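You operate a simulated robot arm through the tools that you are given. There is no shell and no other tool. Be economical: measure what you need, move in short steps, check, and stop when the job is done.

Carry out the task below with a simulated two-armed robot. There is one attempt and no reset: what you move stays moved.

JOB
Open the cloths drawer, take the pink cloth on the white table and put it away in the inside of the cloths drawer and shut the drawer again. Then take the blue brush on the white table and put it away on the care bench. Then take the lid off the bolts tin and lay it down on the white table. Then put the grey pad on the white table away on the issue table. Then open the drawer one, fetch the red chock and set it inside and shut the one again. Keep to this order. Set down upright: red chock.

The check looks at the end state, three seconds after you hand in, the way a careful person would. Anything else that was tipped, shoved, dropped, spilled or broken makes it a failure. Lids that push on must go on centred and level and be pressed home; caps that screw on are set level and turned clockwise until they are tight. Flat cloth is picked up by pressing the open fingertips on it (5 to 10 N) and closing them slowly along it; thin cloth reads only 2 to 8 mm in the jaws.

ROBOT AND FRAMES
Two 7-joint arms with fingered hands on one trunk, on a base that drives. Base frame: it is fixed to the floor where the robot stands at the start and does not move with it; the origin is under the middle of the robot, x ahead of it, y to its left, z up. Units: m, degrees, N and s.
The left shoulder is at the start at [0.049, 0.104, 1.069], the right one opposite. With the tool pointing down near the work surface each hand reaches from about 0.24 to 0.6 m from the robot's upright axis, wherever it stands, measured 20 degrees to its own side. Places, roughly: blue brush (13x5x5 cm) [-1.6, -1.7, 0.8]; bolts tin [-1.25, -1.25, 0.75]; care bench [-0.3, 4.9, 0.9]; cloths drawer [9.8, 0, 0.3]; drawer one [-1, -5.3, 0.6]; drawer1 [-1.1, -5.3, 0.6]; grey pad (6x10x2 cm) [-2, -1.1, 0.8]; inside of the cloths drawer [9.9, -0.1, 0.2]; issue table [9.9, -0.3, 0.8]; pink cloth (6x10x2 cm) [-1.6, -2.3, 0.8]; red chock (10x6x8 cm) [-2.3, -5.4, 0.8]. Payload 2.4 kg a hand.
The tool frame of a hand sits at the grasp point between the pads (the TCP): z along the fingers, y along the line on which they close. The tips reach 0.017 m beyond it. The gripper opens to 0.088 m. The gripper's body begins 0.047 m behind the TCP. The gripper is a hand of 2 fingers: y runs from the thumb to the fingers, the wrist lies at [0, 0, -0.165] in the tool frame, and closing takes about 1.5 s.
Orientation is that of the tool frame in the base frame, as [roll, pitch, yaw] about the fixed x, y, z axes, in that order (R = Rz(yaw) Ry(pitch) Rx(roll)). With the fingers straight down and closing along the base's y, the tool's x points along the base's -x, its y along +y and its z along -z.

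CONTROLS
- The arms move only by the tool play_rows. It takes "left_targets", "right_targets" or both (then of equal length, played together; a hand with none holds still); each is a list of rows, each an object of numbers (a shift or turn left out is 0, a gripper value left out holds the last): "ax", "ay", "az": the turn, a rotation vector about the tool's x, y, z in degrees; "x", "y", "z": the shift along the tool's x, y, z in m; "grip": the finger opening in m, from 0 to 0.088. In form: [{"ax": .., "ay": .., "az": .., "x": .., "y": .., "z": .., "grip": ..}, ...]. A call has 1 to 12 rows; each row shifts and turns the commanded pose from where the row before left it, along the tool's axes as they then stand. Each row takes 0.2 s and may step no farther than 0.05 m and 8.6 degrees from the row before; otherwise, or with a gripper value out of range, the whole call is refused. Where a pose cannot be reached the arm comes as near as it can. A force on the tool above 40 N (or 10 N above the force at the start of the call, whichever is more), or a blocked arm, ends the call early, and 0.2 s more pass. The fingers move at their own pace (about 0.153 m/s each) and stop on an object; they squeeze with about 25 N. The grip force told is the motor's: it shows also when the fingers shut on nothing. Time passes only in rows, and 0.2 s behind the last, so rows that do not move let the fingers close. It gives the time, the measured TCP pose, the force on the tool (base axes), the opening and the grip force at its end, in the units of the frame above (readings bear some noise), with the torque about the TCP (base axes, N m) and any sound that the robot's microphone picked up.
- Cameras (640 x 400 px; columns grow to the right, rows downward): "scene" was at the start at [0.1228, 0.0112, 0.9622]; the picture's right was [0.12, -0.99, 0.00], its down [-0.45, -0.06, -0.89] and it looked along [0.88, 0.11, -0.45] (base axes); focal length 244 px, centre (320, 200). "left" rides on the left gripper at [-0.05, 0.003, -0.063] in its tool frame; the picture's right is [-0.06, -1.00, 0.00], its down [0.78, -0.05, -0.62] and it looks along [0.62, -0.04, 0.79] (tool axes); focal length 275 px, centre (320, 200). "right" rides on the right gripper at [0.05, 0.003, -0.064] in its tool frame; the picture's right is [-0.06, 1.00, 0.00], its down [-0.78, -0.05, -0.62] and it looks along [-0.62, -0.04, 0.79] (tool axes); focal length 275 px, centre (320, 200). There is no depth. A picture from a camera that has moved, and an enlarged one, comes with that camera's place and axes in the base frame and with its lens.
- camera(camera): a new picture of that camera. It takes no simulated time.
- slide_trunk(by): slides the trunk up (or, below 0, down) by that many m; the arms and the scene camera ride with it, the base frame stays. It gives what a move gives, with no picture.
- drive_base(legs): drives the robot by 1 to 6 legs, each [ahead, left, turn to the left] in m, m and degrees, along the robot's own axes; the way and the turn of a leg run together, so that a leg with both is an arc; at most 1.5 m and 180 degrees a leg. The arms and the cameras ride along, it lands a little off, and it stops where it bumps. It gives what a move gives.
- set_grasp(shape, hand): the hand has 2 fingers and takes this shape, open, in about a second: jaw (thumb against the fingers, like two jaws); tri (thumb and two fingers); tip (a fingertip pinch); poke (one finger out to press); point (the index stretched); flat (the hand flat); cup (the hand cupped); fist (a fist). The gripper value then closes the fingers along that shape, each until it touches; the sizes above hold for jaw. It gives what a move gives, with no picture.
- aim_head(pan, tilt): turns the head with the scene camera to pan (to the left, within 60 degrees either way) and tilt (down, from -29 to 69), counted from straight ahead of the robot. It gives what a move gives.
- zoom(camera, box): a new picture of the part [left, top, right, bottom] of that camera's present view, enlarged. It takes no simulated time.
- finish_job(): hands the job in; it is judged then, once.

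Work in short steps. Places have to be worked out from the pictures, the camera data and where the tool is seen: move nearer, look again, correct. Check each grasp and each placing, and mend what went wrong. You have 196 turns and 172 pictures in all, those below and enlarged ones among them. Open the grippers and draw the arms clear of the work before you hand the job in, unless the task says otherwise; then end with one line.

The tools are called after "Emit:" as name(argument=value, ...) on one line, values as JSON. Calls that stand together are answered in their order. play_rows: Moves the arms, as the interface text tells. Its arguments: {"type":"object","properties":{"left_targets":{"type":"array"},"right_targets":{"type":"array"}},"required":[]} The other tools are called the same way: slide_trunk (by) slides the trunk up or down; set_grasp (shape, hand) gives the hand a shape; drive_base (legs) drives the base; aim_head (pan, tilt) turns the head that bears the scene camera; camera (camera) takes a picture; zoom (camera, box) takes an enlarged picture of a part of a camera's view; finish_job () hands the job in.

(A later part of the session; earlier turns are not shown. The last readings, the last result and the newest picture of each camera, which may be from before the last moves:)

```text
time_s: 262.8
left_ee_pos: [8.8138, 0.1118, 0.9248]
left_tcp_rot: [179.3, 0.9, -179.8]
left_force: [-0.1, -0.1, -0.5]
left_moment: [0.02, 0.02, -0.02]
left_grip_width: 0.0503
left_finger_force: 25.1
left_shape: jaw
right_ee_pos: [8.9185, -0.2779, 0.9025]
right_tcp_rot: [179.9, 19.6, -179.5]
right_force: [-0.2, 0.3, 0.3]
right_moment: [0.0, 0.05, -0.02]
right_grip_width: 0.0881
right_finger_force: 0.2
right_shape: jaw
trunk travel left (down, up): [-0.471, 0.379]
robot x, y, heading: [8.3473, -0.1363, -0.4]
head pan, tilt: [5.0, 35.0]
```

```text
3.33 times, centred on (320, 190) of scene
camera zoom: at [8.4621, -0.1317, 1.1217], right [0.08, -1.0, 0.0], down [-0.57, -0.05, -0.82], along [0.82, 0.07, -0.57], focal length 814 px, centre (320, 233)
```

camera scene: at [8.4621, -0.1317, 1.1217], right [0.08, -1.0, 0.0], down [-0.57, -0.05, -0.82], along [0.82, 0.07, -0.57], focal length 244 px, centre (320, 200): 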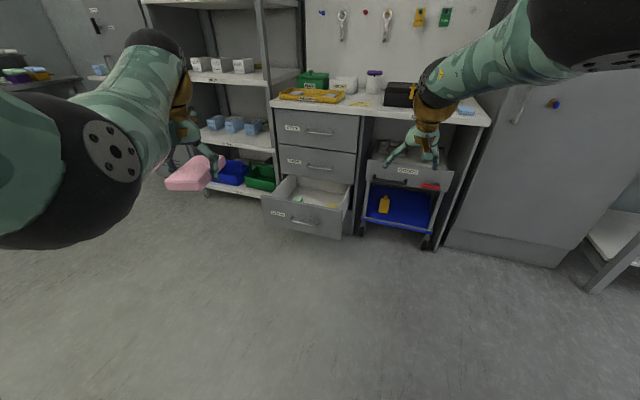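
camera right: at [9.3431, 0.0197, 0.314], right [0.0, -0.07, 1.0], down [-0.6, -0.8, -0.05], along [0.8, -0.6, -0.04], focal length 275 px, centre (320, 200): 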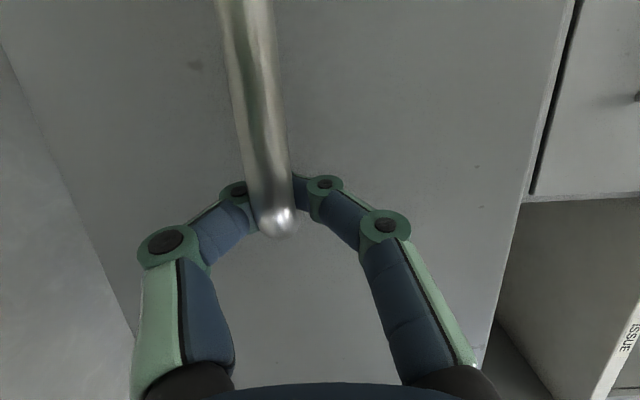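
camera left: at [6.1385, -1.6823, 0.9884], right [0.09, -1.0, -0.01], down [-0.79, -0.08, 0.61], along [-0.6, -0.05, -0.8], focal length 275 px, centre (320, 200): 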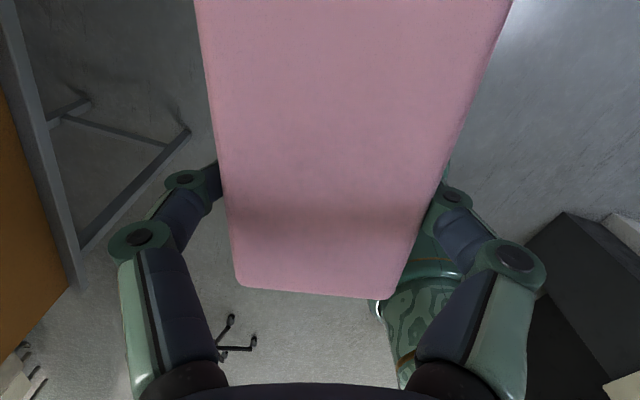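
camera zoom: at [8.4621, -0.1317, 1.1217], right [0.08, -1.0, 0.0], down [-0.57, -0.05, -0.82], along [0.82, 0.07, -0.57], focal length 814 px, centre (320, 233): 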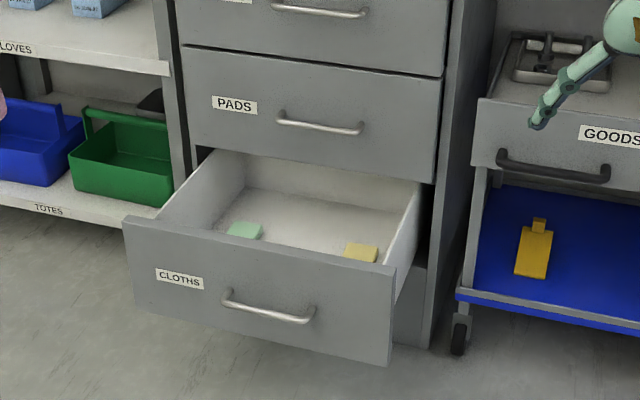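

The cabinet appears turned ~-10°, drawer slides along that; the drawer holds small green and yellow items toward the back. I'll pull the right hand back first, lift the left hand a little closer, then lower the trunk.

Emit:
play_rows(right_targets=[{"x": 0.04, "z": -0.014, "y": -0.01}, {"x": 0.04, "z": -0.014, "y": -0.01}, {"x": 0.04, "z": -0.014, "y": -0.01}, {"x": 0.04, "z": -0.014, "y": -0.01}, {"x": 0.04, "z": -0.014, "y": -0.01}, {"x": 0.04, "z": -0.014, "y": -0.01}])

Emit:
drive_base(legs=[[0.3, 0.0, -10]])

Emit:
slide_trunk(by=-0.3)

Emit:
aim_head(pan=5, tilt=40)

Emit:
camera(camera="scene")

```text
time_s: 264.2
left_ee_pos: [8.814, 0.1122, 0.9243]
left_tcp_rot: [179.4, 0.9, -179.7]
left_force: [0.5, -0.7, 1.2]
left_moment: [0.0, 0.0, 0.04]
left_grip_width: 0.0505
left_finger_force: 24.8
left_shape: jaw
right_ee_pos: [8.8668, -0.3398, 0.8045]
right_tcp_rot: [179.9, 19.6, -179.6]
right_force: [0.2, 0.5, 0.6]
right_moment: [0.0, -0.02, 0.02]
right_grip_width: 0.088
right_finger_force: 0.1
right_shape: jaw
right hand out of reach, approached as far as the arm can: row 1, 2, 3, 4, 5, 6
trunk travel left (down, up): [-0.471, 0.379]
robot x, y, heading: [8.3478, -0.1407, -0.5]
head pan, tilt: [5.0, 35.0]
```

```text
time_s: 266.2
left_ee_pos: [9.1515, -0.0006, 0.9246]
left_tcp_rot: [179.3, 0.9, 170.5]
left_force: [0.6, 0.7, -0.6]
left_moment: [-0.03, -0.04, 0.01]
left_grip_width: 0.0503
left_finger_force: 25.4
left_shape: jaw
right_ee_pos: [9.125, -0.4561, 0.8036]
right_tcp_rot: [180.0, 19.5, 170.6]
right_force: [-0.5, -0.3, 0.4]
right_moment: [0.01, -0.01, 0.02]
right_grip_width: 0.0878
right_finger_force: 0.0
right_shape: jaw
trunk travel left (down, up): [-0.471, 0.379]
robot x, y, heading: [8.6477, -0.167, -10.5]
head pan, tilt: [5.0, 35.0]
```

```text
time_s: 269.2
left_ee_pos: [9.1505, -0.0012, 0.6247]
left_tcp_rot: [179.3, 0.9, 170.4]
left_force: [0.8, 0.0, -0.3]
left_moment: [0.0, -0.01, 0.0]
left_grip_width: 0.0507
left_finger_force: 24.7
left_shape: jaw
right_ee_pos: [9.0884, -0.4494, 0.425]
right_tcp_rot: [179.8, 9.9, 170.5]
right_force: [-0.4, -1.0, 0.0]
right_moment: [-0.01, 0.04, -0.02]
right_grip_width: 0.0879
right_finger_force: 0.0
right_shape: jaw
trunk travel left (down, up): [-0.171, 0.679]
robot x, y, heading: [8.6465, -0.1667, -10.2]
head pan, tilt: [5.0, 35.0]
```

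```text
time_s: 269.9
left_ee_pos: [9.1505, -0.0016, 0.6241]
left_tcp_rot: [179.4, 1.0, 170.4]
left_force: [-0.2, 0.3, 0.1]
left_moment: [0.0, -0.02, -0.02]
left_grip_width: 0.0506
left_finger_force: 24.7
left_shape: jaw
right_ee_pos: [9.0875, -0.4484, 0.4253]
right_tcp_rot: [179.8, 9.9, 170.5]
right_force: [0.7, 1.0, -0.2]
right_moment: [-0.01, 0.03, 0.01]
right_grip_width: 0.0881
right_finger_force: 0.1
right_shape: jaw
trunk travel left (down, up): [-0.171, 0.679]
robot x, y, heading: [8.649, -0.1673, -10.6]
head pan, tilt: [5.0, 40.0]
```

```text
120 pictures are left
camera scene: at [8.7693, -0.182, 0.8137], right [-0.09, -1.0, 0.0], down [-0.64, 0.06, -0.77], along [0.76, -0.07, -0.64], focal length 244 px, centre (320, 200)
```

scene: 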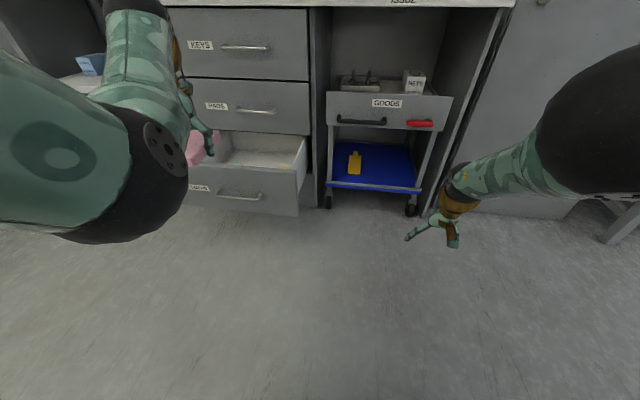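

Target spot in the drawer ≈(9.57,0.01). I tilt the left hand 20° forward for reach, drive in over the drawer and lower the trunk to its bottom.

Emit:
play_rows(left_targets=[{"ay": -6.7}, {"ay": -6.7}, {"ay": -6.7}, {"x": 0.01}])

Emit:
drive_base(legs=[[0.42, 0.09, 0]])

Emit:
slide_trunk(by=-0.1)

Emit:
camera(camera="scene")

Emit:
camera(camera="left")

```text
time_s: 270.9
left_ee_pos: [9.1411, 0.0007, 0.6218]
left_tcp_rot: [179.1, 21.1, 170.2]
left_force: [0.0, 0.6, -0.9]
left_moment: [0.0, 0.0, -0.01]
left_grip_width: 0.0506
left_finger_force: 25.1
left_shape: jaw
right_ee_pos: [9.0884, -0.4483, 0.4252]
right_tcp_rot: [179.7, 9.9, 170.5]
right_force: [0.6, -0.3, -0.3]
right_moment: [-0.01, -0.01, -0.01]
right_grip_width: 0.0879
right_finger_force: 0.0
right_shape: jaw
trunk travel left (down, up): [-0.171, 0.679]
robot x, y, heading: [8.6456, -0.1665, -10.4]
head pan, tilt: [5.0, 40.0]
```

```text
time_s: 273.5
left_ee_pos: [9.5643, 0.0203, 0.6216]
left_tcp_rot: [179.4, 21.0, 170.7]
left_force: [-0.3, -0.4, 0.1]
left_moment: [-0.01, 0.02, 0.02]
left_grip_width: 0.0508
left_finger_force: 25.0
left_shape: jaw
right_ee_pos: [9.5152, -0.4279, 0.4243]
right_tcp_rot: [179.8, 9.9, 171.1]
right_force: [0.3, -0.4, -0.4]
right_moment: [0.0, 0.0, 0.01]
right_grip_width: 0.0882
right_finger_force: 0.0
right_shape: jaw
trunk travel left (down, up): [-0.171, 0.679]
robot x, y, heading: [9.0753, -0.1509, -9.9]
head pan, tilt: [5.0, 40.0]
```

```text
time_s: 274.9
left_ee_pos: [9.5642, 0.0203, 0.5214]
left_tcp_rot: [179.4, 21.0, 170.7]
left_force: [0.3, -0.2, -0.5]
left_moment: [0.01, -0.02, 0.02]
left_grip_width: 0.0505
left_finger_force: 25.0
left_shape: jaw
right_ee_pos: [9.4898, -0.426, 0.2872]
right_tcp_rot: [179.7, 4.6, 171.1]
right_force: [-0.7, -0.5, -0.3]
right_moment: [0.02, 0.02, -0.01]
right_grip_width: 0.0878
right_finger_force: 0.1
right_shape: jaw
trunk travel left (down, up): [-0.071, 0.779]
robot x, y, heading: [9.0721, -0.148, -9.8]
head pan, tilt: [5.0, 40.0]
```

```text
119 pictures are left
camera scene: at [9.1993, -0.1657, 0.716], right [-0.08, -1.0, 0.0], down [-0.64, 0.05, -0.77], along [0.76, -0.06, -0.64], focal length 244 px, centre (320, 200)
```

scene: 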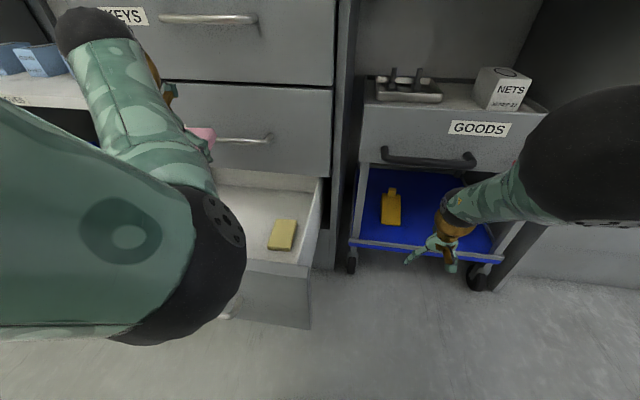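

```text
118 pictures are left
camera left: at [9.588, 0.0191, 0.5978], right [-0.1, -0.99, 0.01], down [-0.95, 0.1, 0.29], along [-0.29, 0.02, -0.96], focal length 275 px, centre (320, 200)
```

left: 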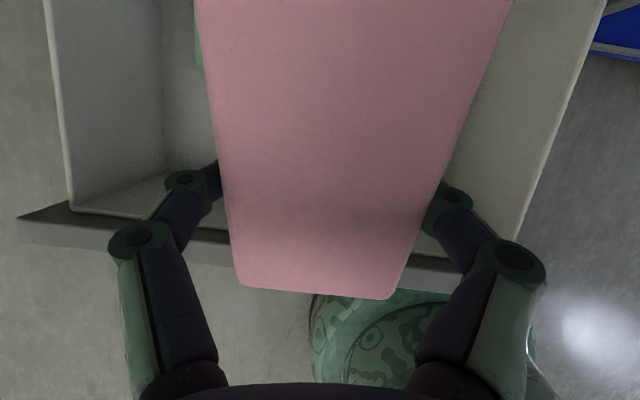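

Drawer's front panel is at x≈9.50–9.53 here. Move 0.04 m further in, lower the trunk fully, then check.

Emit:
drive_base(legs=[[0.04, 0.0, 0]])

Emit:
slide_trunk(by=-0.07)

Emit:
camera(camera="left")

Emit:
camera(camera="scene")

```text
time_s: 275.7
left_ee_pos: [9.6031, 0.014, 0.52]
left_tcp_rot: [179.3, 20.9, 170.7]
left_force: [-0.7, 0.1, 0.1]
left_moment: [0.02, -0.03, 0.01]
left_grip_width: 0.0506
left_finger_force: 25.5
left_shape: jaw
right_ee_pos: [9.5288, -0.431, 0.2867]
right_tcp_rot: [179.7, 4.7, 171.0]
right_force: [-0.4, -0.2, 0.3]
right_moment: [0.0, 0.0, 0.0]
right_grip_width: 0.0882
right_finger_force: 0.0
right_shape: jaw
trunk travel left (down, up): [-0.071, 0.779]
robot x, y, heading: [9.1147, -0.1567, -9.9]
head pan, tilt: [5.0, 40.0]
```

```text
time_s: 276.8
left_ee_pos: [9.604, 0.0139, 0.4515]
left_tcp_rot: [179.1, 21.1, 170.7]
left_force: [0.5, -0.8, 0.3]
left_moment: [0.01, 0.0, 0.01]
left_grip_width: 0.0505
left_finger_force: 25.3
left_shape: jaw
right_ee_pos: [9.5056, -0.4261, 0.1896]
right_tcp_rot: [179.7, 0.2, 171.2]
right_force: [-0.1, -0.2, -0.3]
right_moment: [0.0, 0.0, 0.03]
right_grip_width: 0.0879
right_finger_force: 0.0
right_shape: jaw
trunk travel left (down, up): [-0.001, 0.849]
robot x, y, heading: [9.112, -0.1551, -9.9]
head pan, tilt: [5.0, 40.0]
```

```text
117 pictures are left
camera left: at [9.6277, 0.0125, 0.5277], right [-0.1, -1.0, 0.01], down [-0.95, 0.1, 0.29], along [-0.29, 0.02, -0.96], focal length 275 px, centre (320, 200)
```

left: 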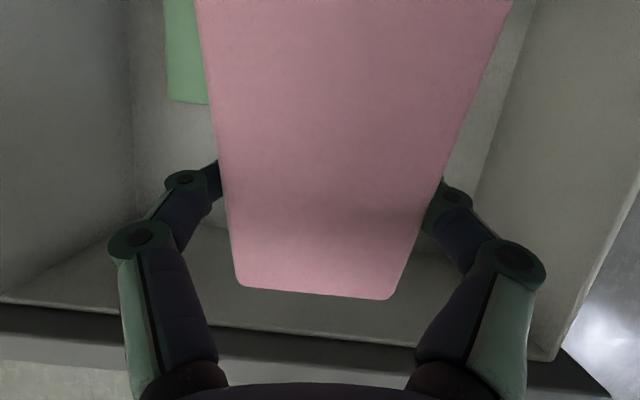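

```text
116 pictures are left
camera scene: at [9.2433, -0.1733, 0.6493], right [-0.08, -1.0, 0.0], down [-0.64, 0.05, -0.77], along [0.76, -0.06, -0.64], focal length 244 px, centre (320, 200)
```

scene: 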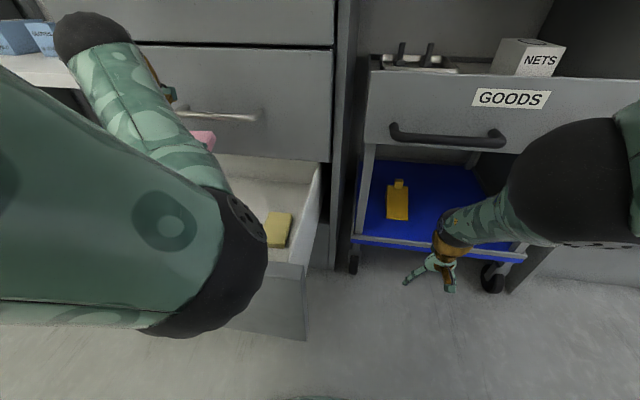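

Positioned well between the items. Lower straight down in steps.

Emit:
play_rows(left_targets=[{"z": 0.028, "x": 0.0107}, {"z": 0.028, "x": 0.0107}, {"z": 0.028, "x": 0.0107}, {"z": 0.028, "x": 0.0107}, {}])

Emit:
camera(camera="scene")

Emit:
camera(camera="left")

```text
time_s: 278.0
left_ee_pos: [9.6088, 0.015, 0.3296]
left_tcp_rot: [179.3, 21.1, 170.8]
left_force: [0.3, -0.9, 0.1]
left_moment: [0.02, 0.01, -0.03]
left_grip_width: 0.0504
left_finger_force: 25.3
left_shape: jaw
right_ee_pos: [9.5064, -0.4262, 0.1876]
right_tcp_rot: [179.7, -0.1, 171.1]
right_force: [-0.9, 0.2, -0.6]
right_moment: [-0.03, 0.02, 0.0]
right_grip_width: 0.0883
right_finger_force: 0.0
right_shape: jaw
trunk travel left (down, up): [-0.001, 0.849]
robot x, y, heading: [9.1107, -0.1572, -10.0]
head pan, tilt: [5.0, 40.0]
```

```text
115 pictures are left
camera scene: at [9.2457, -0.1732, 0.6485], right [-0.08, -1.0, 0.0], down [-0.64, 0.05, -0.76], along [0.76, -0.06, -0.65], focal length 244 px, centre (320, 200)
```

scene: 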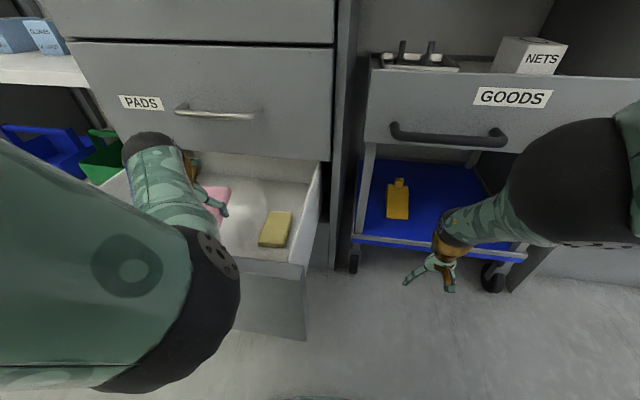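

```text
114 pictures are left
camera left: at [9.6318, 0.0142, 0.4051], right [-0.1, -1.0, 0.01], down [-0.95, 0.1, 0.29], along [-0.29, 0.02, -0.96], focal length 275 px, centre (320, 200)
```

left: 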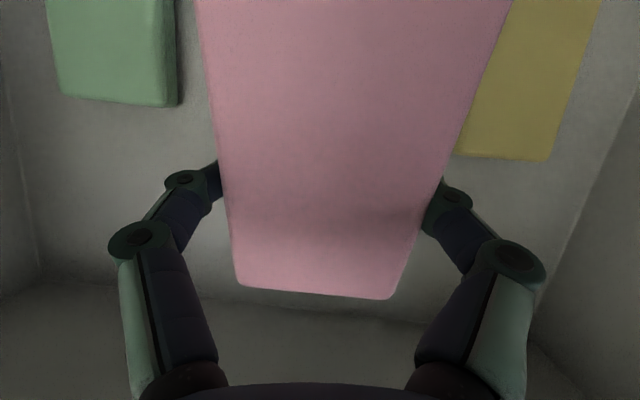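

Both neighbours are clear. Continue down to contact, watching force.

Emit:
play_rows(left_targets=[{"z": 0.0187, "x": 0.0071}, {"z": 0.0187, "x": 0.0071}, {"z": 0.014, "x": 0.0054}, {}])

Emit:
camera(camera="scene")

Emit:
camera(camera="left")

```text
time_s: 279.0
left_ee_pos: [9.6047, 0.0155, 0.275]
left_tcp_rot: [179.3, 21.0, 170.9]
left_force: [-0.6, -0.9, -0.4]
left_moment: [0.03, 0.01, 0.0]
left_grip_width: 0.0507
left_finger_force: 25.6
left_shape: jaw
right_ee_pos: [9.5058, -0.4261, 0.1889]
right_tcp_rot: [179.7, 0.2, 171.1]
right_force: [0.2, -0.3, -0.2]
right_moment: [-0.03, 0.02, 0.02]
right_grip_width: 0.0879
right_finger_force: 0.0
right_shape: jaw
trunk travel left (down, up): [-0.001, 0.849]
robot x, y, heading: [9.1117, -0.1599, -9.6]
head pan, tilt: [5.0, 40.0]
```

```text
113 pictures are left
camera scene: at [9.2433, -0.1733, 0.6492], right [-0.08, -1.0, 0.0], down [-0.64, 0.05, -0.77], along [0.76, -0.06, -0.64], focal length 244 px, centre (320, 200)
```

scene: 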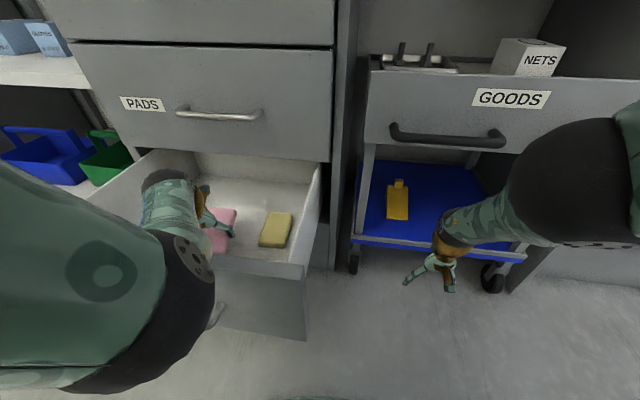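

```text
112 pictures are left
camera left: at [9.6272, 0.0145, 0.3516], right [-0.1, -1.0, 0.01], down [-0.95, 0.1, 0.3], along [-0.3, 0.02, -0.96], focal length 275 px, centre (320, 200)
```

left: 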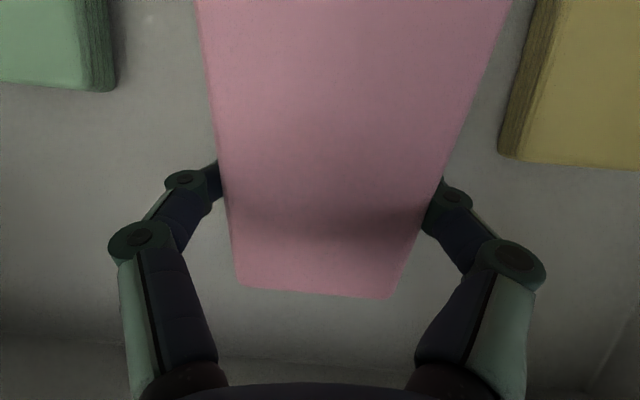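

Emit:
play_rows(left_targets=[{"z": 0.0094, "x": 0.0036}, {"z": 0.0094, "x": 0.0036}, {"z": 0.0094, "x": 0.0036}, {}])

```text
time_s: 280.0
left_ee_pos: [9.6031, 0.0169, 0.2458]
left_tcp_rot: [179.3, 21.0, 170.7]
left_force: [1.3, 0.0, 0.9]
left_moment: [0.04, 0.05, -0.03]
left_grip_width: 0.0502
left_finger_force: 25.0
left_shape: jaw
right_ee_pos: [9.5067, -0.4262, 0.189]
right_tcp_rot: [179.7, 0.3, 171.0]
right_force: [0.4, 0.2, 0.0]
right_moment: [0.01, -0.05, -0.02]
right_grip_width: 0.088
right_finger_force: 0.0
right_shape: jaw
trunk travel left (down, up): [-0.001, 0.849]
robot x, y, heading: [9.1093, -0.1572, -9.9]
head pan, tilt: [5.0, 40.0]
```

Emit:
play_rows(left_targets=[{"z": 0.0094, "x": 0.0036}, {"z": 0.0094, "x": 0.0036}, {}])

Emit:
camera(camera="left")

```text
time_s: 280.8
left_ee_pos: [9.612, 0.0157, 0.2395]
left_tcp_rot: [178.6, 22.4, 170.5]
left_force: [-0.7, -0.4, 1.9]
left_moment: [0.02, 0.07, 0.06]
left_grip_width: 0.0505
left_finger_force: 24.7
left_shape: jaw
right_ee_pos: [9.5054, -0.4285, 0.1934]
right_tcp_rot: [179.3, 0.8, 170.9]
right_force: [-0.2, 0.2, 0.8]
right_moment: [0.0, 0.0, 0.0]
right_grip_width: 0.0877
right_finger_force: 0.1
right_shape: jaw
trunk travel left (down, up): [-0.001, 0.849]
robot x, y, heading: [9.1171, -0.1576, -9.8]
head pan, tilt: [5.0, 40.0]
```

```text
111 pictures are left
camera left: at [9.6331, 0.0133, 0.3151], right [-0.1, -0.99, 0.0], down [-0.96, 0.1, 0.27], along [-0.27, 0.03, -0.96], focal length 275 px, centre (320, 200)
```

left: 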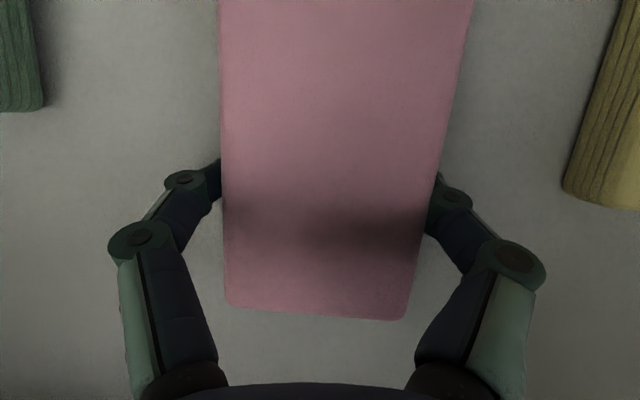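

The cloth touches the drawer floor. Open the fingers and raise the hand.

Emit:
play_rows(left_targets=[{"grip": 0.06}, {"grip": 0.07}, {"grip": 0.078}, {}, {}, {"z": -0.02, "x": -0.0077}, {"z": -0.03, "x": -0.0115}, {"z": -0.04, "x": -0.0154}, {"z": -0.04, "x": -0.0154}, {}])

Emit:
camera(camera="left")

Emit:
camera(camera="scene")

```text
time_s: 283.0
left_ee_pos: [9.6064, 0.0198, 0.365]
left_tcp_rot: [179.1, 20.9, 170.7]
left_force: [-1.0, -0.2, 1.1]
left_moment: [0.02, -0.01, -0.03]
left_grip_width: 0.0778
left_finger_force: 0.0
left_shape: jaw
right_ee_pos: [9.5065, -0.4268, 0.1882]
right_tcp_rot: [179.9, 0.1, 171.2]
right_force: [0.2, 0.4, 0.6]
right_moment: [0.01, -0.01, 0.01]
right_grip_width: 0.088
right_finger_force: 0.0
right_shape: jaw
trunk travel left (down, up): [-0.001, 0.849]
robot x, y, heading: [9.1111, -0.1586, -9.7]
head pan, tilt: [5.0, 40.0]
```

```text
110 pictures are left
camera left: at [9.6294, 0.0168, 0.4412], right [-0.1, -1.0, 0.01], down [-0.95, 0.1, 0.3], along [-0.29, 0.02, -0.96], focal length 275 px, centre (320, 200)
```

left: 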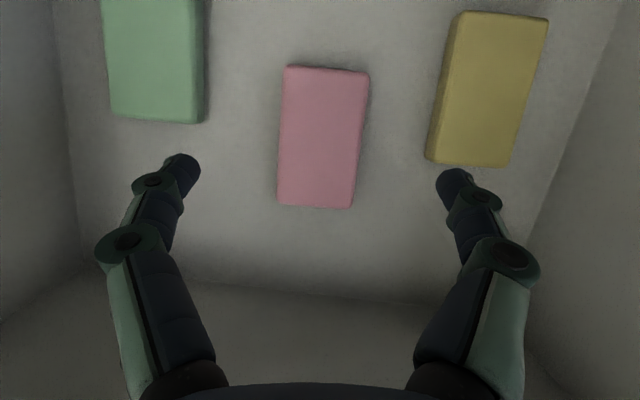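

```text
109 pictures are left
camera scene: at [9.2445, -0.1713, 0.6492], right [-0.08, -1.0, 0.0], down [-0.64, 0.05, -0.76], along [0.76, -0.07, -0.64], focal length 244 px, centre (320, 200)
```

scene: 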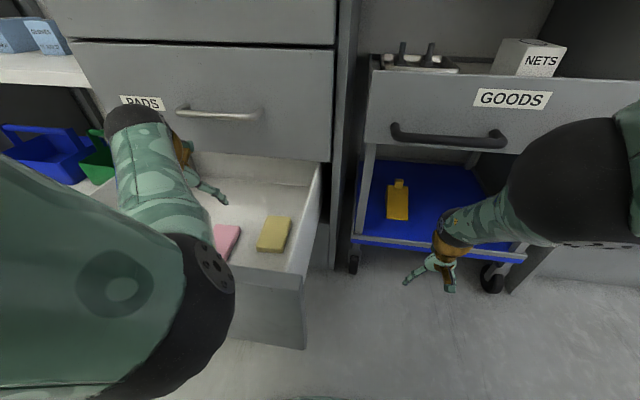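

Cloth lies flat in the drawer between the others. Raise the hand clear, drive back.

Emit:
slide_trunk(by=0.12)

Emit:
drive_base(legs=[[-0.4, 0, 0]])

Emit:
slide_trunk(by=-0.12)

Emit:
aim_head(pan=5, tilt=30)

Emit:
camera(camera="scene")

```text
time_s: 284.5
left_ee_pos: [9.604, 0.015, 0.485]
left_tcp_rot: [179.2, 21.0, 170.8]
left_force: [-0.7, 0.3, 0.1]
left_moment: [0.01, -0.01, -0.01]
left_grip_width: 0.0781
left_finger_force: 0.1
left_shape: jaw
right_ee_pos: [9.5442, -0.4328, 0.3544]
right_tcp_rot: [179.8, 7.1, 171.1]
right_force: [0.1, -0.3, 0.3]
right_moment: [0.01, 0.0, 0.06]
right_grip_width: 0.088
right_finger_force: 0.0
right_shape: jaw
trunk travel left (down, up): [-0.121, 0.729]
robot x, y, heading: [9.1104, -0.1605, -9.7]
head pan, tilt: [5.0, 40.0]
```

```text
time_s: 287.0
left_ee_pos: [9.2138, 0.0829, 0.4853]
left_tcp_rot: [179.3, 21.0, 170.7]
left_force: [-0.8, 0.2, -0.4]
left_moment: [-0.01, -0.01, 0.01]
left_grip_width: 0.0781
left_finger_force: 0.1
left_shape: jaw
right_ee_pos: [9.1526, -0.3673, 0.3546]
right_tcp_rot: [179.8, 7.1, 171.0]
right_force: [-0.4, -0.3, -0.3]
right_moment: [0.0, 0.0, 0.0]
right_grip_width: 0.0881
right_finger_force: 0.2
right_shape: jaw
trunk travel left (down, up): [-0.121, 0.729]
robot x, y, heading: [8.7202, -0.09, -10.0]
head pan, tilt: [5.0, 40.0]
```

```text
time_s: 288.5
left_ee_pos: [9.2159, 0.0834, 0.3651]
left_tcp_rot: [179.2, 21.2, 170.6]
left_force: [-0.3, 0.0, -0.9]
left_moment: [0.0, 0.02, -0.02]
left_grip_width: 0.078
left_finger_force: 0.1
left_shape: jaw
right_ee_pos: [9.116, -0.3599, 0.1894]
right_tcp_rot: [179.9, 0.2, 171.0]
right_force: [-0.1, 0.9, 0.1]
right_moment: [-0.01, 0.01, 0.02]
right_grip_width: 0.0881
right_finger_force: 0.1
right_shape: jaw
trunk travel left (down, up): [-0.001, 0.849]
robot x, y, heading: [8.719, -0.0877, -9.6]
head pan, tilt: [5.0, 40.0]
```

```text
time_s: 289.2
left_ee_pos: [9.2161, 0.0834, 0.3637]
left_tcp_rot: [179.3, 21.1, 170.7]
left_force: [-0.8, -0.3, -0.3]
left_moment: [0.01, -0.01, -0.02]
left_grip_width: 0.0778
left_finger_force: 0.0
left_shape: jaw
right_ee_pos: [9.1157, -0.3596, 0.1882]
right_tcp_rot: [179.8, 0.1, 171.0]
right_force: [-0.1, 0.4, -0.2]
right_moment: [0.01, 0.01, -0.02]
right_grip_width: 0.0877
right_finger_force: 0.1
right_shape: jaw
trunk travel left (down, up): [-0.001, 0.849]
robot x, y, heading: [8.7203, -0.0905, -10.0]
head pan, tilt: [5.0, 30.0]
```

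```text
108 pictures are left
camera scene: at [8.8594, -0.1049, 0.664], right [-0.08, -1.0, 0.0], down [-0.5, 0.04, -0.86], along [0.86, -0.07, -0.5], focal length 244 px, centre (320, 200)
```

scene: 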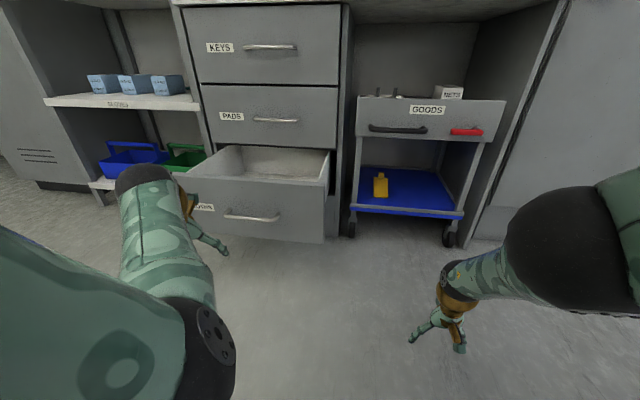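

Close the fingers and lower them to handle height to push the drawer shut by its handle with the base.

Emit:
play_rows(left_targets=[{"z": 0.028, "x": 0.0107, "grip": 0.0}, {"z": 0.028, "x": 0.0107}, {}, {}, {}])

Emit:
drive_base(legs=[[0.3, 0, 0]])

Emit:
camera(camera="scene")

```text
time_s: 290.4
left_ee_pos: [9.2144, 0.083, 0.3044]
left_tcp_rot: [179.3, 21.0, 170.7]
left_force: [0.4, 0.2, -0.8]
left_moment: [0.03, 0.01, -0.04]
left_grip_width: 0.0003
left_finger_force: 25.0
left_shape: jaw
right_ee_pos: [9.1159, -0.3593, 0.1896]
right_tcp_rot: [179.7, 0.3, 171.0]
right_force: [-0.2, 0.1, -0.4]
right_moment: [0.0, 0.01, 0.02]
right_grip_width: 0.088
right_finger_force: 0.0
right_shape: jaw
trunk travel left (down, up): [-0.001, 0.849]
robot x, y, heading: [8.7212, -0.0915, -9.7]
head pan, tilt: [5.0, 30.0]
```

```text
time_s: 292.4
left_ee_pos: [9.5089, 0.0328, 0.304]
left_tcp_rot: [179.2, 21.0, 170.9]
left_force: [0.1, 0.0, 0.2]
left_moment: [-0.02, 0.02, 0.03]
left_grip_width: 0.0002
left_finger_force: 25.1
left_shape: jaw
right_ee_pos: [9.4107, -0.4114, 0.1895]
right_tcp_rot: [179.7, 0.3, 171.2]
right_force: [-0.1, 0.4, 0.2]
right_moment: [-0.01, -0.02, 0.0]
right_grip_width: 0.0879
right_finger_force: 0.1
right_shape: jaw
trunk travel left (down, up): [-0.001, 0.849]
robot x, y, heading: [9.0166, -0.1384, -9.9]
head pan, tilt: [5.0, 30.0]
```

```text
107 pictures are left
camera scene: at [9.1512, -0.1568, 0.6646], right [-0.08, -1.0, 0.0], down [-0.5, 0.04, -0.87], along [0.86, -0.07, -0.5], focal length 244 px, centre (320, 200)
```

scene: 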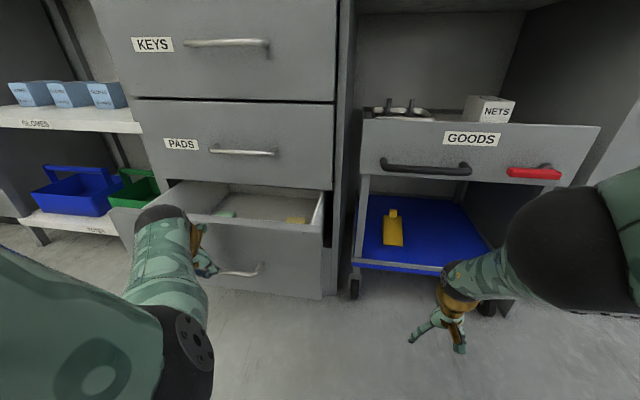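

Drawer is moving in. The right hand would reach the goods cart, so retract it first, then continue pushing.

Emit:
play_rows(right_targets=[{"x": 0.02, "z": -0.03}, {"x": 0.03, "z": -0.03}, {"x": 0.03, "z": -0.02}, {"x": 0.03}, {"x": 0.03}, {}])

```text
time_s: 293.9
left_ee_pos: [9.5078, 0.0327, 0.3049]
left_tcp_rot: [179.3, 21.1, 170.9]
left_force: [-0.6, 0.3, 0.8]
left_moment: [0.0, 0.01, -0.01]
left_grip_width: 0.0
left_finger_force: 24.8
left_shape: jaw
right_ee_pos: [9.3555, -0.408, 0.1537]
right_tcp_rot: [179.6, 0.2, 171.1]
right_force: [0.0, -0.3, 0.1]
right_moment: [-0.02, 0.0, -0.02]
right_grip_width: 0.088
right_finger_force: 0.1
right_shape: jaw
right hand out of reach, approached as far as the arm can: row 1, 2, 3, 4, 5
trunk travel left (down, up): [-0.001, 0.849]
robot x, y, heading: [9.0142, -0.1433, -9.7]
head pan, tilt: [5.0, 30.0]
```

Emit:
play_rows(right_targets=[{"z": -0.04}, {"z": -0.04}, {"z": -0.04}, {"z": -0.04}, {}])

```text
time_s: 295.1
left_ee_pos: [9.5084, 0.0328, 0.3044]
left_tcp_rot: [179.2, 21.2, 170.8]
left_force: [-0.1, -0.2, 0.4]
left_moment: [0.02, -0.02, 0.0]
left_grip_width: 0.0003
left_finger_force: 25.0
left_shape: jaw
right_ee_pos: [9.4307, -0.4351, 0.2132]
right_tcp_rot: [179.7, 0.3, 171.1]
right_force: [0.4, -0.1, -0.9]
right_moment: [0.03, -0.04, 0.02]
right_grip_width: 0.0878
right_finger_force: 0.1
right_shape: jaw
right hand out of reach, approached as far as the arm can: row 1, 2, 3, 4
trunk travel left (down, up): [-0.001, 0.849]
robot x, y, heading: [9.013, -0.1421, -9.8]
head pan, tilt: [5.0, 30.0]
```

The right arm seems stuck near a straight singularity; tilt its hand to free it.

Emit:
play_rows(right_targets=[{"ay": 7}, {"ay": 7}, {"ay": 7}, {"ay": 7}, {"x": 0.03, "z": -0.02}, {"x": 0.03, "z": -0.02}, {"x": 0.03, "z": -0.02}, {"x": 0.03, "z": -0.02}, {}])

Emit:
camera(camera="scene")

```text
time_s: 297.1
left_ee_pos: [9.5075, 0.0325, 0.3049]
left_tcp_rot: [179.3, 21.1, 170.9]
left_force: [-0.1, -0.9, 0.3]
left_moment: [0.01, -0.04, 0.02]
left_grip_width: 0.0002
left_finger_force: 24.8
left_shape: jaw
right_ee_pos: [9.3832, -0.432, 0.2612]
right_tcp_rot: [179.6, -27.7, 171.3]
right_force: [-0.4, -0.2, 0.1]
right_moment: [0.01, 0.01, 0.0]
right_grip_width: 0.088
right_finger_force: 0.1
right_shape: jaw
right hand out of reach, approached as far as the arm can: row 1, 2, 3, 4, 5, 6, 7, 8
trunk travel left (down, up): [-0.001, 0.849]
robot x, y, heading: [9.0147, -0.1406, -10.1]
head pan, tilt: [5.0, 30.0]
```

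```text
106 pictures are left
camera scene: at [9.1512, -0.1568, 0.6646], right [-0.08, -1.0, 0.0], down [-0.5, 0.04, -0.87], along [0.86, -0.07, -0.5], focal length 244 px, centre (320, 200)
```

scene: 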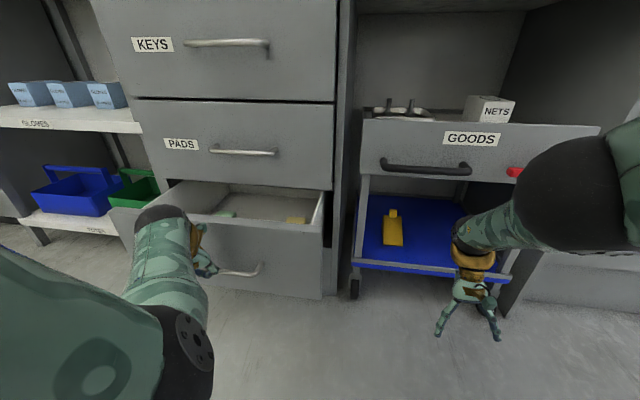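

Emit:
play_rows(right_targets=[{"x": 0.045}, {"x": 0.045}, {"x": 0.045}, {"x": 0.045}, {}])

```text
time_s: 298.2
left_ee_pos: [9.5086, 0.0332, 0.305]
left_tcp_rot: [179.2, 21.1, 170.8]
left_force: [-0.3, 0.2, 0.4]
left_moment: [0.01, 0.01, 0.0]
left_grip_width: 0.0
left_finger_force: 25.0
left_shape: jaw
right_ee_pos: [9.3434, -0.443, 0.2298]
right_tcp_rot: [179.7, -27.8, 171.2]
right_force: [-0.2, -0.4, 0.2]
right_moment: [0.02, 0.01, 0.03]
right_grip_width: 0.0881
right_finger_force: 0.0
right_shape: jaw
right hand out of reach, approached as far as the arm can: row 1, 2, 3, 4
trunk travel left (down, up): [-0.001, 0.849]
robot x, y, heading: [9.012, -0.1423, -9.9]
head pan, tilt: [5.0, 30.0]
```

Emit:
play_rows(right_targets=[{"x": 0.02, "z": -0.04}, {"x": 0.02, "z": -0.04}, {"x": 0.02, "z": -0.04}, {"x": 0.02, "z": -0.04}, {"x": 0.02, "z": -0.04}, {"x": 0.02, "z": -0.04}, {}])

```text
time_s: 299.9
left_ee_pos: [9.5082, 0.0325, 0.3036]
left_tcp_rot: [179.2, 21.0, 170.9]
left_force: [-0.3, -0.8, 0.0]
left_moment: [0.02, -0.03, 0.0]
left_grip_width: 0.0
left_finger_force: 24.7
left_shape: jaw
right_ee_pos: [9.4655, -0.4949, 0.409]
right_tcp_rot: [179.6, -27.8, 171.4]
right_force: [-0.3, -0.1, 0.7]
right_moment: [-0.02, 0.0, -0.01]
right_grip_width: 0.088
right_finger_force: 0.0
right_shape: jaw
right hand out of reach, approached as far as the arm can: row 1, 2, 3, 4, 5, 6
trunk travel left (down, up): [-0.001, 0.849]
robot x, y, heading: [9.0141, -0.141, -9.7]
head pan, tilt: [5.0, 30.0]
```

The right arm is stuck stretched. Back off a bit to have room and rotate its hand toward pointing ahead to force the elbow to bend.

Emit:
drive_base(legs=[[-0.25, 0, 0]])

Emit:
play_rows(right_targets=[{"ay": -8.5}, {"ay": -8.5}, {"ay": -8.5}, {"ay": -8.5}, {"ay": -8.5}, {"ay": -8.5}, {"ay": -8.5}, {"ay": -8.5}, {"ay": -8.5}, {}])

Emit:
camera(camera="scene")

```text
time_s: 301.7
left_ee_pos: [9.2648, 0.0744, 0.304]
left_tcp_rot: [179.2, 21.1, 170.7]
left_force: [0.5, -0.3, 0.0]
left_moment: [0.0, -0.04, 0.03]
left_grip_width: 0.0
left_finger_force: 25.4
left_shape: jaw
right_ee_pos: [9.2214, -0.4531, 0.4105]
right_tcp_rot: [179.7, -27.8, 171.3]
right_force: [0.3, -0.3, -0.6]
right_moment: [-0.01, -0.01, -0.05]
right_grip_width: 0.088
right_finger_force: 0.0
right_shape: jaw
trunk travel left (down, up): [-0.001, 0.849]
robot x, y, heading: [8.7666, -0.0955, -9.8]
head pan, tilt: [5.0, 30.0]
```

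```text
time_s: 303.9
left_ee_pos: [9.2651, 0.0746, 0.3047]
left_tcp_rot: [179.2, 21.0, 170.7]
left_force: [-1.0, 0.2, -0.4]
left_moment: [0.02, -0.01, -0.02]
left_grip_width: 0.0
left_finger_force: 24.9
left_shape: jaw
right_ee_pos: [9.3386, -0.5087, 0.3426]
right_tcp_rot: [179.4, 48.9, 170.5]
right_force: [0.3, -0.1, 1.0]
right_moment: [0.02, -0.04, -0.01]
right_grip_width: 0.088
right_finger_force: 0.0
right_shape: jaw
right hand out of reach, approached as far as the arm can: row 1, 2, 3, 4, 5, 6, 7, 8, 9
trunk travel left (down, up): [-0.001, 0.849]
robot x, y, heading: [8.7686, -0.0988, -9.8]
head pan, tilt: [5.0, 30.0]
```

```text
105 pictures are left
camera scene: at [8.908, -0.1149, 0.6646], right [-0.08, -1.0, 0.0], down [-0.5, 0.04, -0.87], along [0.86, -0.07, -0.5], focal length 244 px, centre (320, 200)
```

scene: 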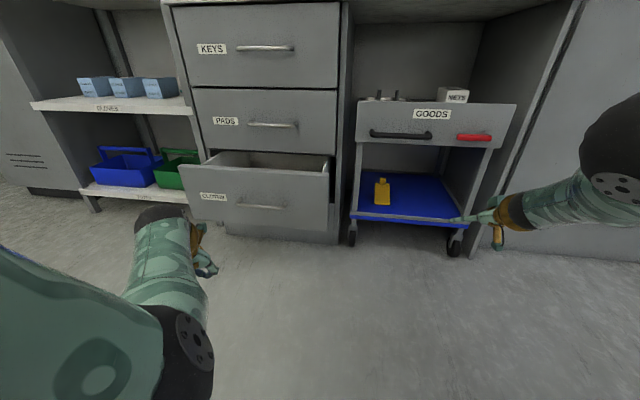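

Emit:
play_rows(right_targets=[{"az": 8.5}, {"az": 8.5}, {"az": 8.5}, {"az": 8.5}, {"az": 8.5}, {"az": 8.5}, {"az": 8.5}, {"y": -0.045}, {"y": -0.045}, {"y": -0.045}, {}])

```text
time_s: 306.3
left_ee_pos: [9.265, 0.0743, 0.3051]
left_tcp_rot: [179.2, 21.0, 170.7]
left_force: [-0.4, 0.2, -0.4]
left_moment: [-0.01, -0.04, 0.0]
left_grip_width: 0.0001
left_finger_force: 25.3
left_shape: jaw
right_ee_pos: [9.2521, -0.5122, 0.2658]
right_tcp_rot: [135.4, 22.1, 102.2]
right_force: [-0.1, -1.0, 0.1]
right_moment: [-0.01, -0.01, 0.02]
right_grip_width: 0.0879
right_finger_force: 0.0
right_shape: jaw
right hand out of reach, approached as far as the arm can: row 8, 9, 10
trunk travel left (down, up): [-0.001, 0.849]
robot x, y, heading: [8.7683, -0.0984, -9.6]
head pan, tilt: [5.0, 30.0]
```

Emit:
play_rows(right_targets=[{"x": 0.012, "y": 0.012, "z": -0.038}, {"x": 0.012, "y": 0.012, "z": -0.038}, {"x": 0.012, "y": 0.012, "z": -0.038}, {"x": 0.012, "y": 0.012, "z": -0.038}, {}])

```text
time_s: 307.5
left_ee_pos: [9.2644, 0.0743, 0.3052]
left_tcp_rot: [179.3, 21.1, 170.8]
left_force: [-0.2, 1.3, 0.4]
left_moment: [-0.01, 0.02, 0.02]
left_grip_width: 0.0004
left_finger_force: 25.1
left_shape: jaw
right_ee_pos: [9.1559, -0.4297, 0.3803]
right_tcp_rot: [135.4, 22.0, 102.3]
right_force: [0.3, -0.5, -0.3]
right_moment: [0.0, 0.0, 0.0]
right_grip_width: 0.0879
right_finger_force: 0.1
right_shape: jaw
trunk travel left (down, up): [-0.001, 0.849]
robot x, y, heading: [8.7734, -0.1004, -9.6]
head pan, tilt: [5.0, 30.0]
```

It bends now. Retract a bit more and park the right hand there.

Emit:
play_rows(right_targets=[{"x": 0.012, "y": 0.012, "z": -0.038}, {"x": 0.012, "y": 0.012, "z": -0.038}, {}])

Emit:
camera(camera="scene")

```text
time_s: 308.3
left_ee_pos: [9.2648, 0.074, 0.3044]
left_tcp_rot: [179.2, 21.0, 170.7]
left_force: [-0.8, -0.6, -0.5]
left_moment: [-0.01, 0.0, 0.01]
left_grip_width: 0.0
left_finger_force: 25.4
left_shape: jaw
right_ee_pos: [9.1122, -0.3905, 0.4372]
right_tcp_rot: [135.4, 22.1, 102.3]
right_force: [-0.2, -0.1, -0.1]
right_moment: [0.01, 0.0, 0.0]
right_grip_width: 0.088
right_finger_force: 0.0
right_shape: jaw
trunk travel left (down, up): [-0.001, 0.849]
robot x, y, heading: [8.7741, -0.0993, -10.0]
head pan, tilt: [5.0, 30.0]
```

```text
104 pictures are left
camera scene: at [8.9079, -0.1149, 0.6646], right [-0.08, -1.0, 0.0], down [-0.5, 0.04, -0.87], along [0.86, -0.07, -0.5], focal length 244 px, centre (320, 200)
```

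scene: 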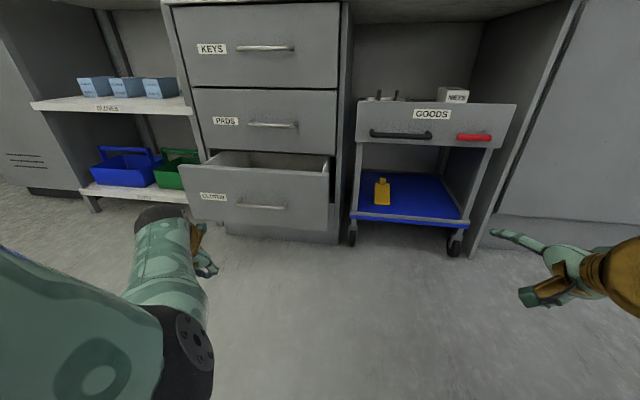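

Now push the drawer shut with the left hand.

Emit:
drive_base(legs=[[0.35, 0, 0]])

Emit:
camera(camera="scene")

```text
time_s: 310.5
left_ee_pos: [9.6098, 0.0132, 0.3054]
left_tcp_rot: [179.2, 21.1, 170.5]
left_force: [0.3, -0.3, 0.3]
left_moment: [0.03, 0.02, 0.01]
left_grip_width: 0.0001
left_finger_force: 25.1
left_shape: jaw
right_ee_pos: [9.4548, -0.4515, 0.437]
right_tcp_rot: [135.3, 22.0, 102.0]
right_force: [-0.3, 1.4, 0.8]
right_moment: [0.01, -0.01, 0.01]
right_grip_width: 0.0881
right_finger_force: 0.0
right_shape: jaw
trunk travel left (down, up): [-0.001, 0.849]
robot x, y, heading: [9.1162, -0.1604, -10.3]
head pan, tilt: [5.0, 30.0]
```

```text
103 pictures are left
camera scene: at [9.2522, -0.1756, 0.6646], right [-0.09, -1.0, 0.0], down [-0.5, 0.04, -0.87], along [0.86, -0.08, -0.5], focal length 244 px, centre (320, 200)
```

scene: 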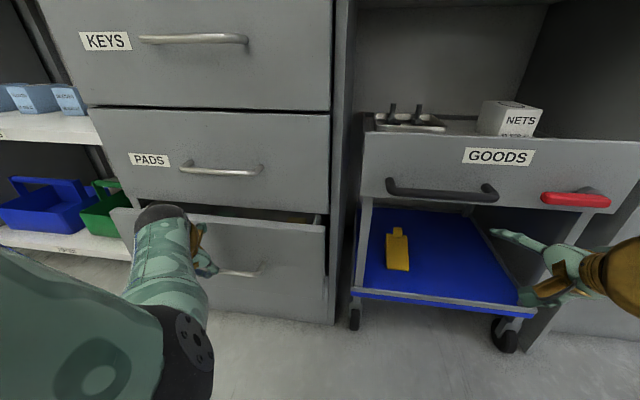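

Nearly shut; push further.

Emit:
drive_base(legs=[[0.045, 0, 0]])

Emit:
camera(camera="scene")

```text
time_s: 311.4
left_ee_pos: [9.6547, 0.0053, 0.3052]
left_tcp_rot: [179.1, 21.1, 170.5]
left_force: [0.3, 0.8, 0.6]
left_moment: [0.02, 0.0, 0.0]
left_grip_width: 0.0
left_finger_force: 25.4
left_shape: jaw
right_ee_pos: [9.5003, -0.459, 0.4374]
right_tcp_rot: [135.4, 22.1, 102.1]
right_force: [0.0, -0.5, -0.9]
right_moment: [0.02, -0.03, 0.03]
right_grip_width: 0.0881
right_finger_force: 0.0
right_shape: jaw
trunk travel left (down, up): [-0.001, 0.849]
robot x, y, heading: [9.1617, -0.1666, -9.9]
head pan, tilt: [5.0, 30.0]
```

```text
102 pictures are left
camera scene: at [9.2968, -0.1834, 0.6646], right [-0.09, -1.0, 0.0], down [-0.5, 0.04, -0.87], along [0.86, -0.08, -0.5], focal length 244 px, centre (320, 200)
```

scene: 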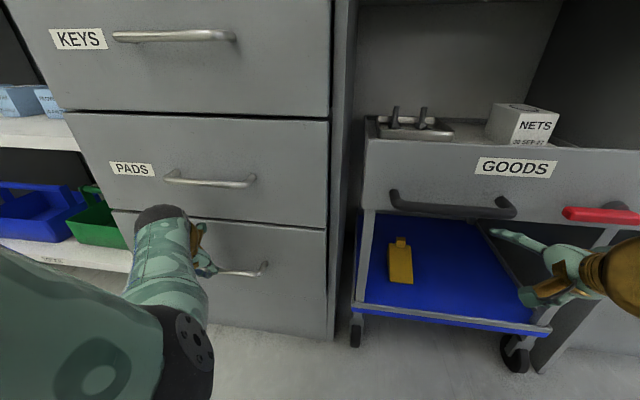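

Emit:
zoom(camera="scene", box=[200, 180, 360, 350])

Emit:
drive_base(legs=[[0.03, 0, 0]])

Emit:
zoom(camera="scene", box=[200, 180, 360, 350])

```text
2.35 times, centred on (280, 265) of scene
camera zoom: at [9.2968, -0.1834, 0.6646], right [-0.09, -1.0, 0.0], down [-0.5, 0.04, -0.87], along [0.86, -0.08, -0.5], focal length 575 px, centre (414, 47)
```

zoom: 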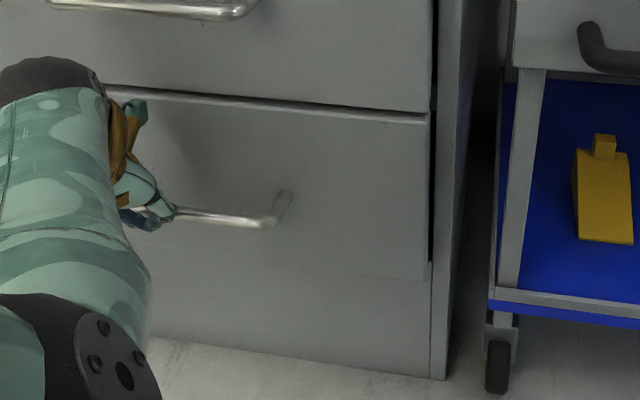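

```text
time_s: 312.3
left_ee_pos: [9.6628, 0.004, 0.3006]
left_tcp_rot: [179.5, 19.6, 170.7]
left_force: [-4.0, 1.3, 1.0]
left_moment: [-0.04, 0.01, -0.07]
left_grip_width: 0.0
left_finger_force: 25.2
left_shape: jaw
right_ee_pos: [9.5176, -0.4616, 0.4365]
right_tcp_rot: [135.5, 22.0, 102.2]
right_force: [0.1, 0.1, -0.3]
right_moment: [-0.01, 0.04, 0.01]
right_grip_width: 0.088
right_finger_force: 0.0
right_shape: jaw
trunk travel left (down, up): [-0.001, 0.849]
robot x, y, heading: [9.1763, -0.1725, -9.9]
head pan, tilt: [5.0, 30.0]
stopped in leg 1: the force on the tool passed its limit at 84 N (the readings are from after the stop); the commanded pose is now the measured one
```

```text
2.35 times, centred on (280, 265) of scene
camera zoom: at [9.3132, -0.186, 0.6646], right [-0.09, -1.0, 0.0], down [-0.5, 0.04, -0.87], along [0.86, -0.07, -0.5], focal length 575 px, centre (414, 47)
```

zoom: 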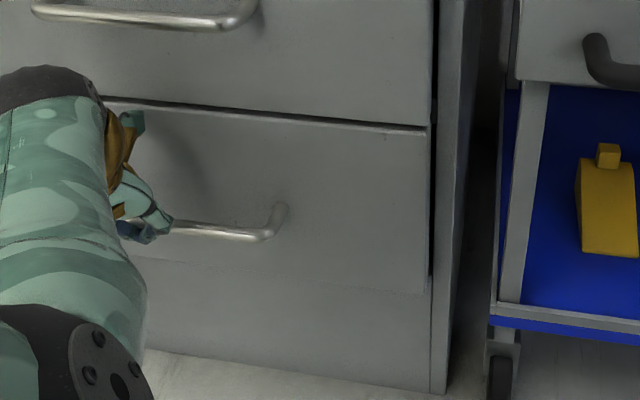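

The drawer is shut. Back off, raise the trunk, and turn toward the corridor.

Emit:
drive_base(legs=[[-0.6, 0, 0], [-0.1, -1.35, 0], [0, 0, -170], [1.2, 0.5, 0]])

Emit:
slide_trunk(by=0.45)

Emit:
aim_head(pan=0, tilt=18)

Emit:
camera(camera="scene")

```text
time_s: 334.8
left_ee_pos: [6.7108, -2.232, 0.3011]
left_tcp_rot: [179.4, 19.5, 3.7]
left_force: [-0.2, -0.1, 0.3]
left_moment: [0.0, 0.0, 0.0]
left_grip_width: 0.0
left_finger_force: 24.8
left_shape: jaw
right_ee_pos: [6.7481, -1.7457, 0.4369]
right_tcp_rot: [135.3, 22.1, -64.9]
right_force: [0.2, -0.9, 0.9]
right_moment: [-0.03, -0.03, 0.0]
right_grip_width: 0.088
right_finger_force: 0.0
right_shape: jaw
trunk travel left (down, up): [-0.001, 0.849]
robot x, y, heading: [7.1456, -1.953, -176.9]
head pan, tilt: [5.0, 30.0]
```

```text
refused: 0.45 is not a number from -0.4 to 0.4
```

```text
time_s: 335.6
left_ee_pos: [6.7084, -2.2334, 0.2992]
left_tcp_rot: [179.5, 19.6, 3.6]
left_force: [0.2, -0.4, 0.9]
left_moment: [-0.01, 0.02, -0.02]
left_grip_width: 0.0
left_finger_force: 24.8
left_shape: jaw
right_ee_pos: [6.7464, -1.7458, 0.4375]
right_tcp_rot: [135.4, 22.1, -64.9]
right_force: [-0.1, 0.1, -0.8]
right_moment: [0.02, 0.03, 0.03]
right_grip_width: 0.0879
right_finger_force: 0.1
right_shape: jaw
trunk travel left (down, up): [-0.001, 0.849]
robot x, y, heading: [7.1465, -1.9546, -177.0]
head pan, tilt: [0.0, 18.0]
```

```text
99 pictures are left
camera scene: at [7.0019, -1.9611, 0.6838], right [-0.05, 1.0, 0.0], down [0.31, 0.02, -0.95], along [-0.95, -0.05, -0.31], focal length 244 px, centre (320, 200)
```

scene: 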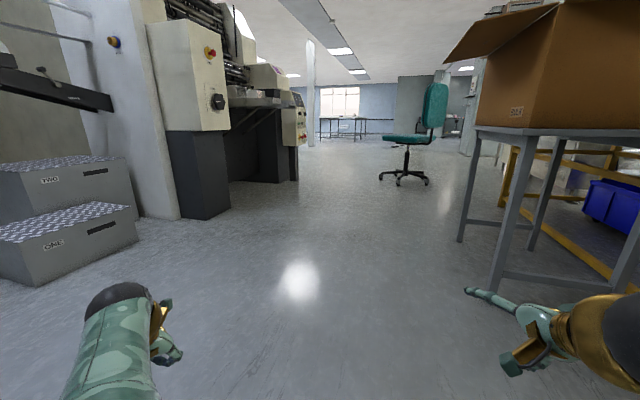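

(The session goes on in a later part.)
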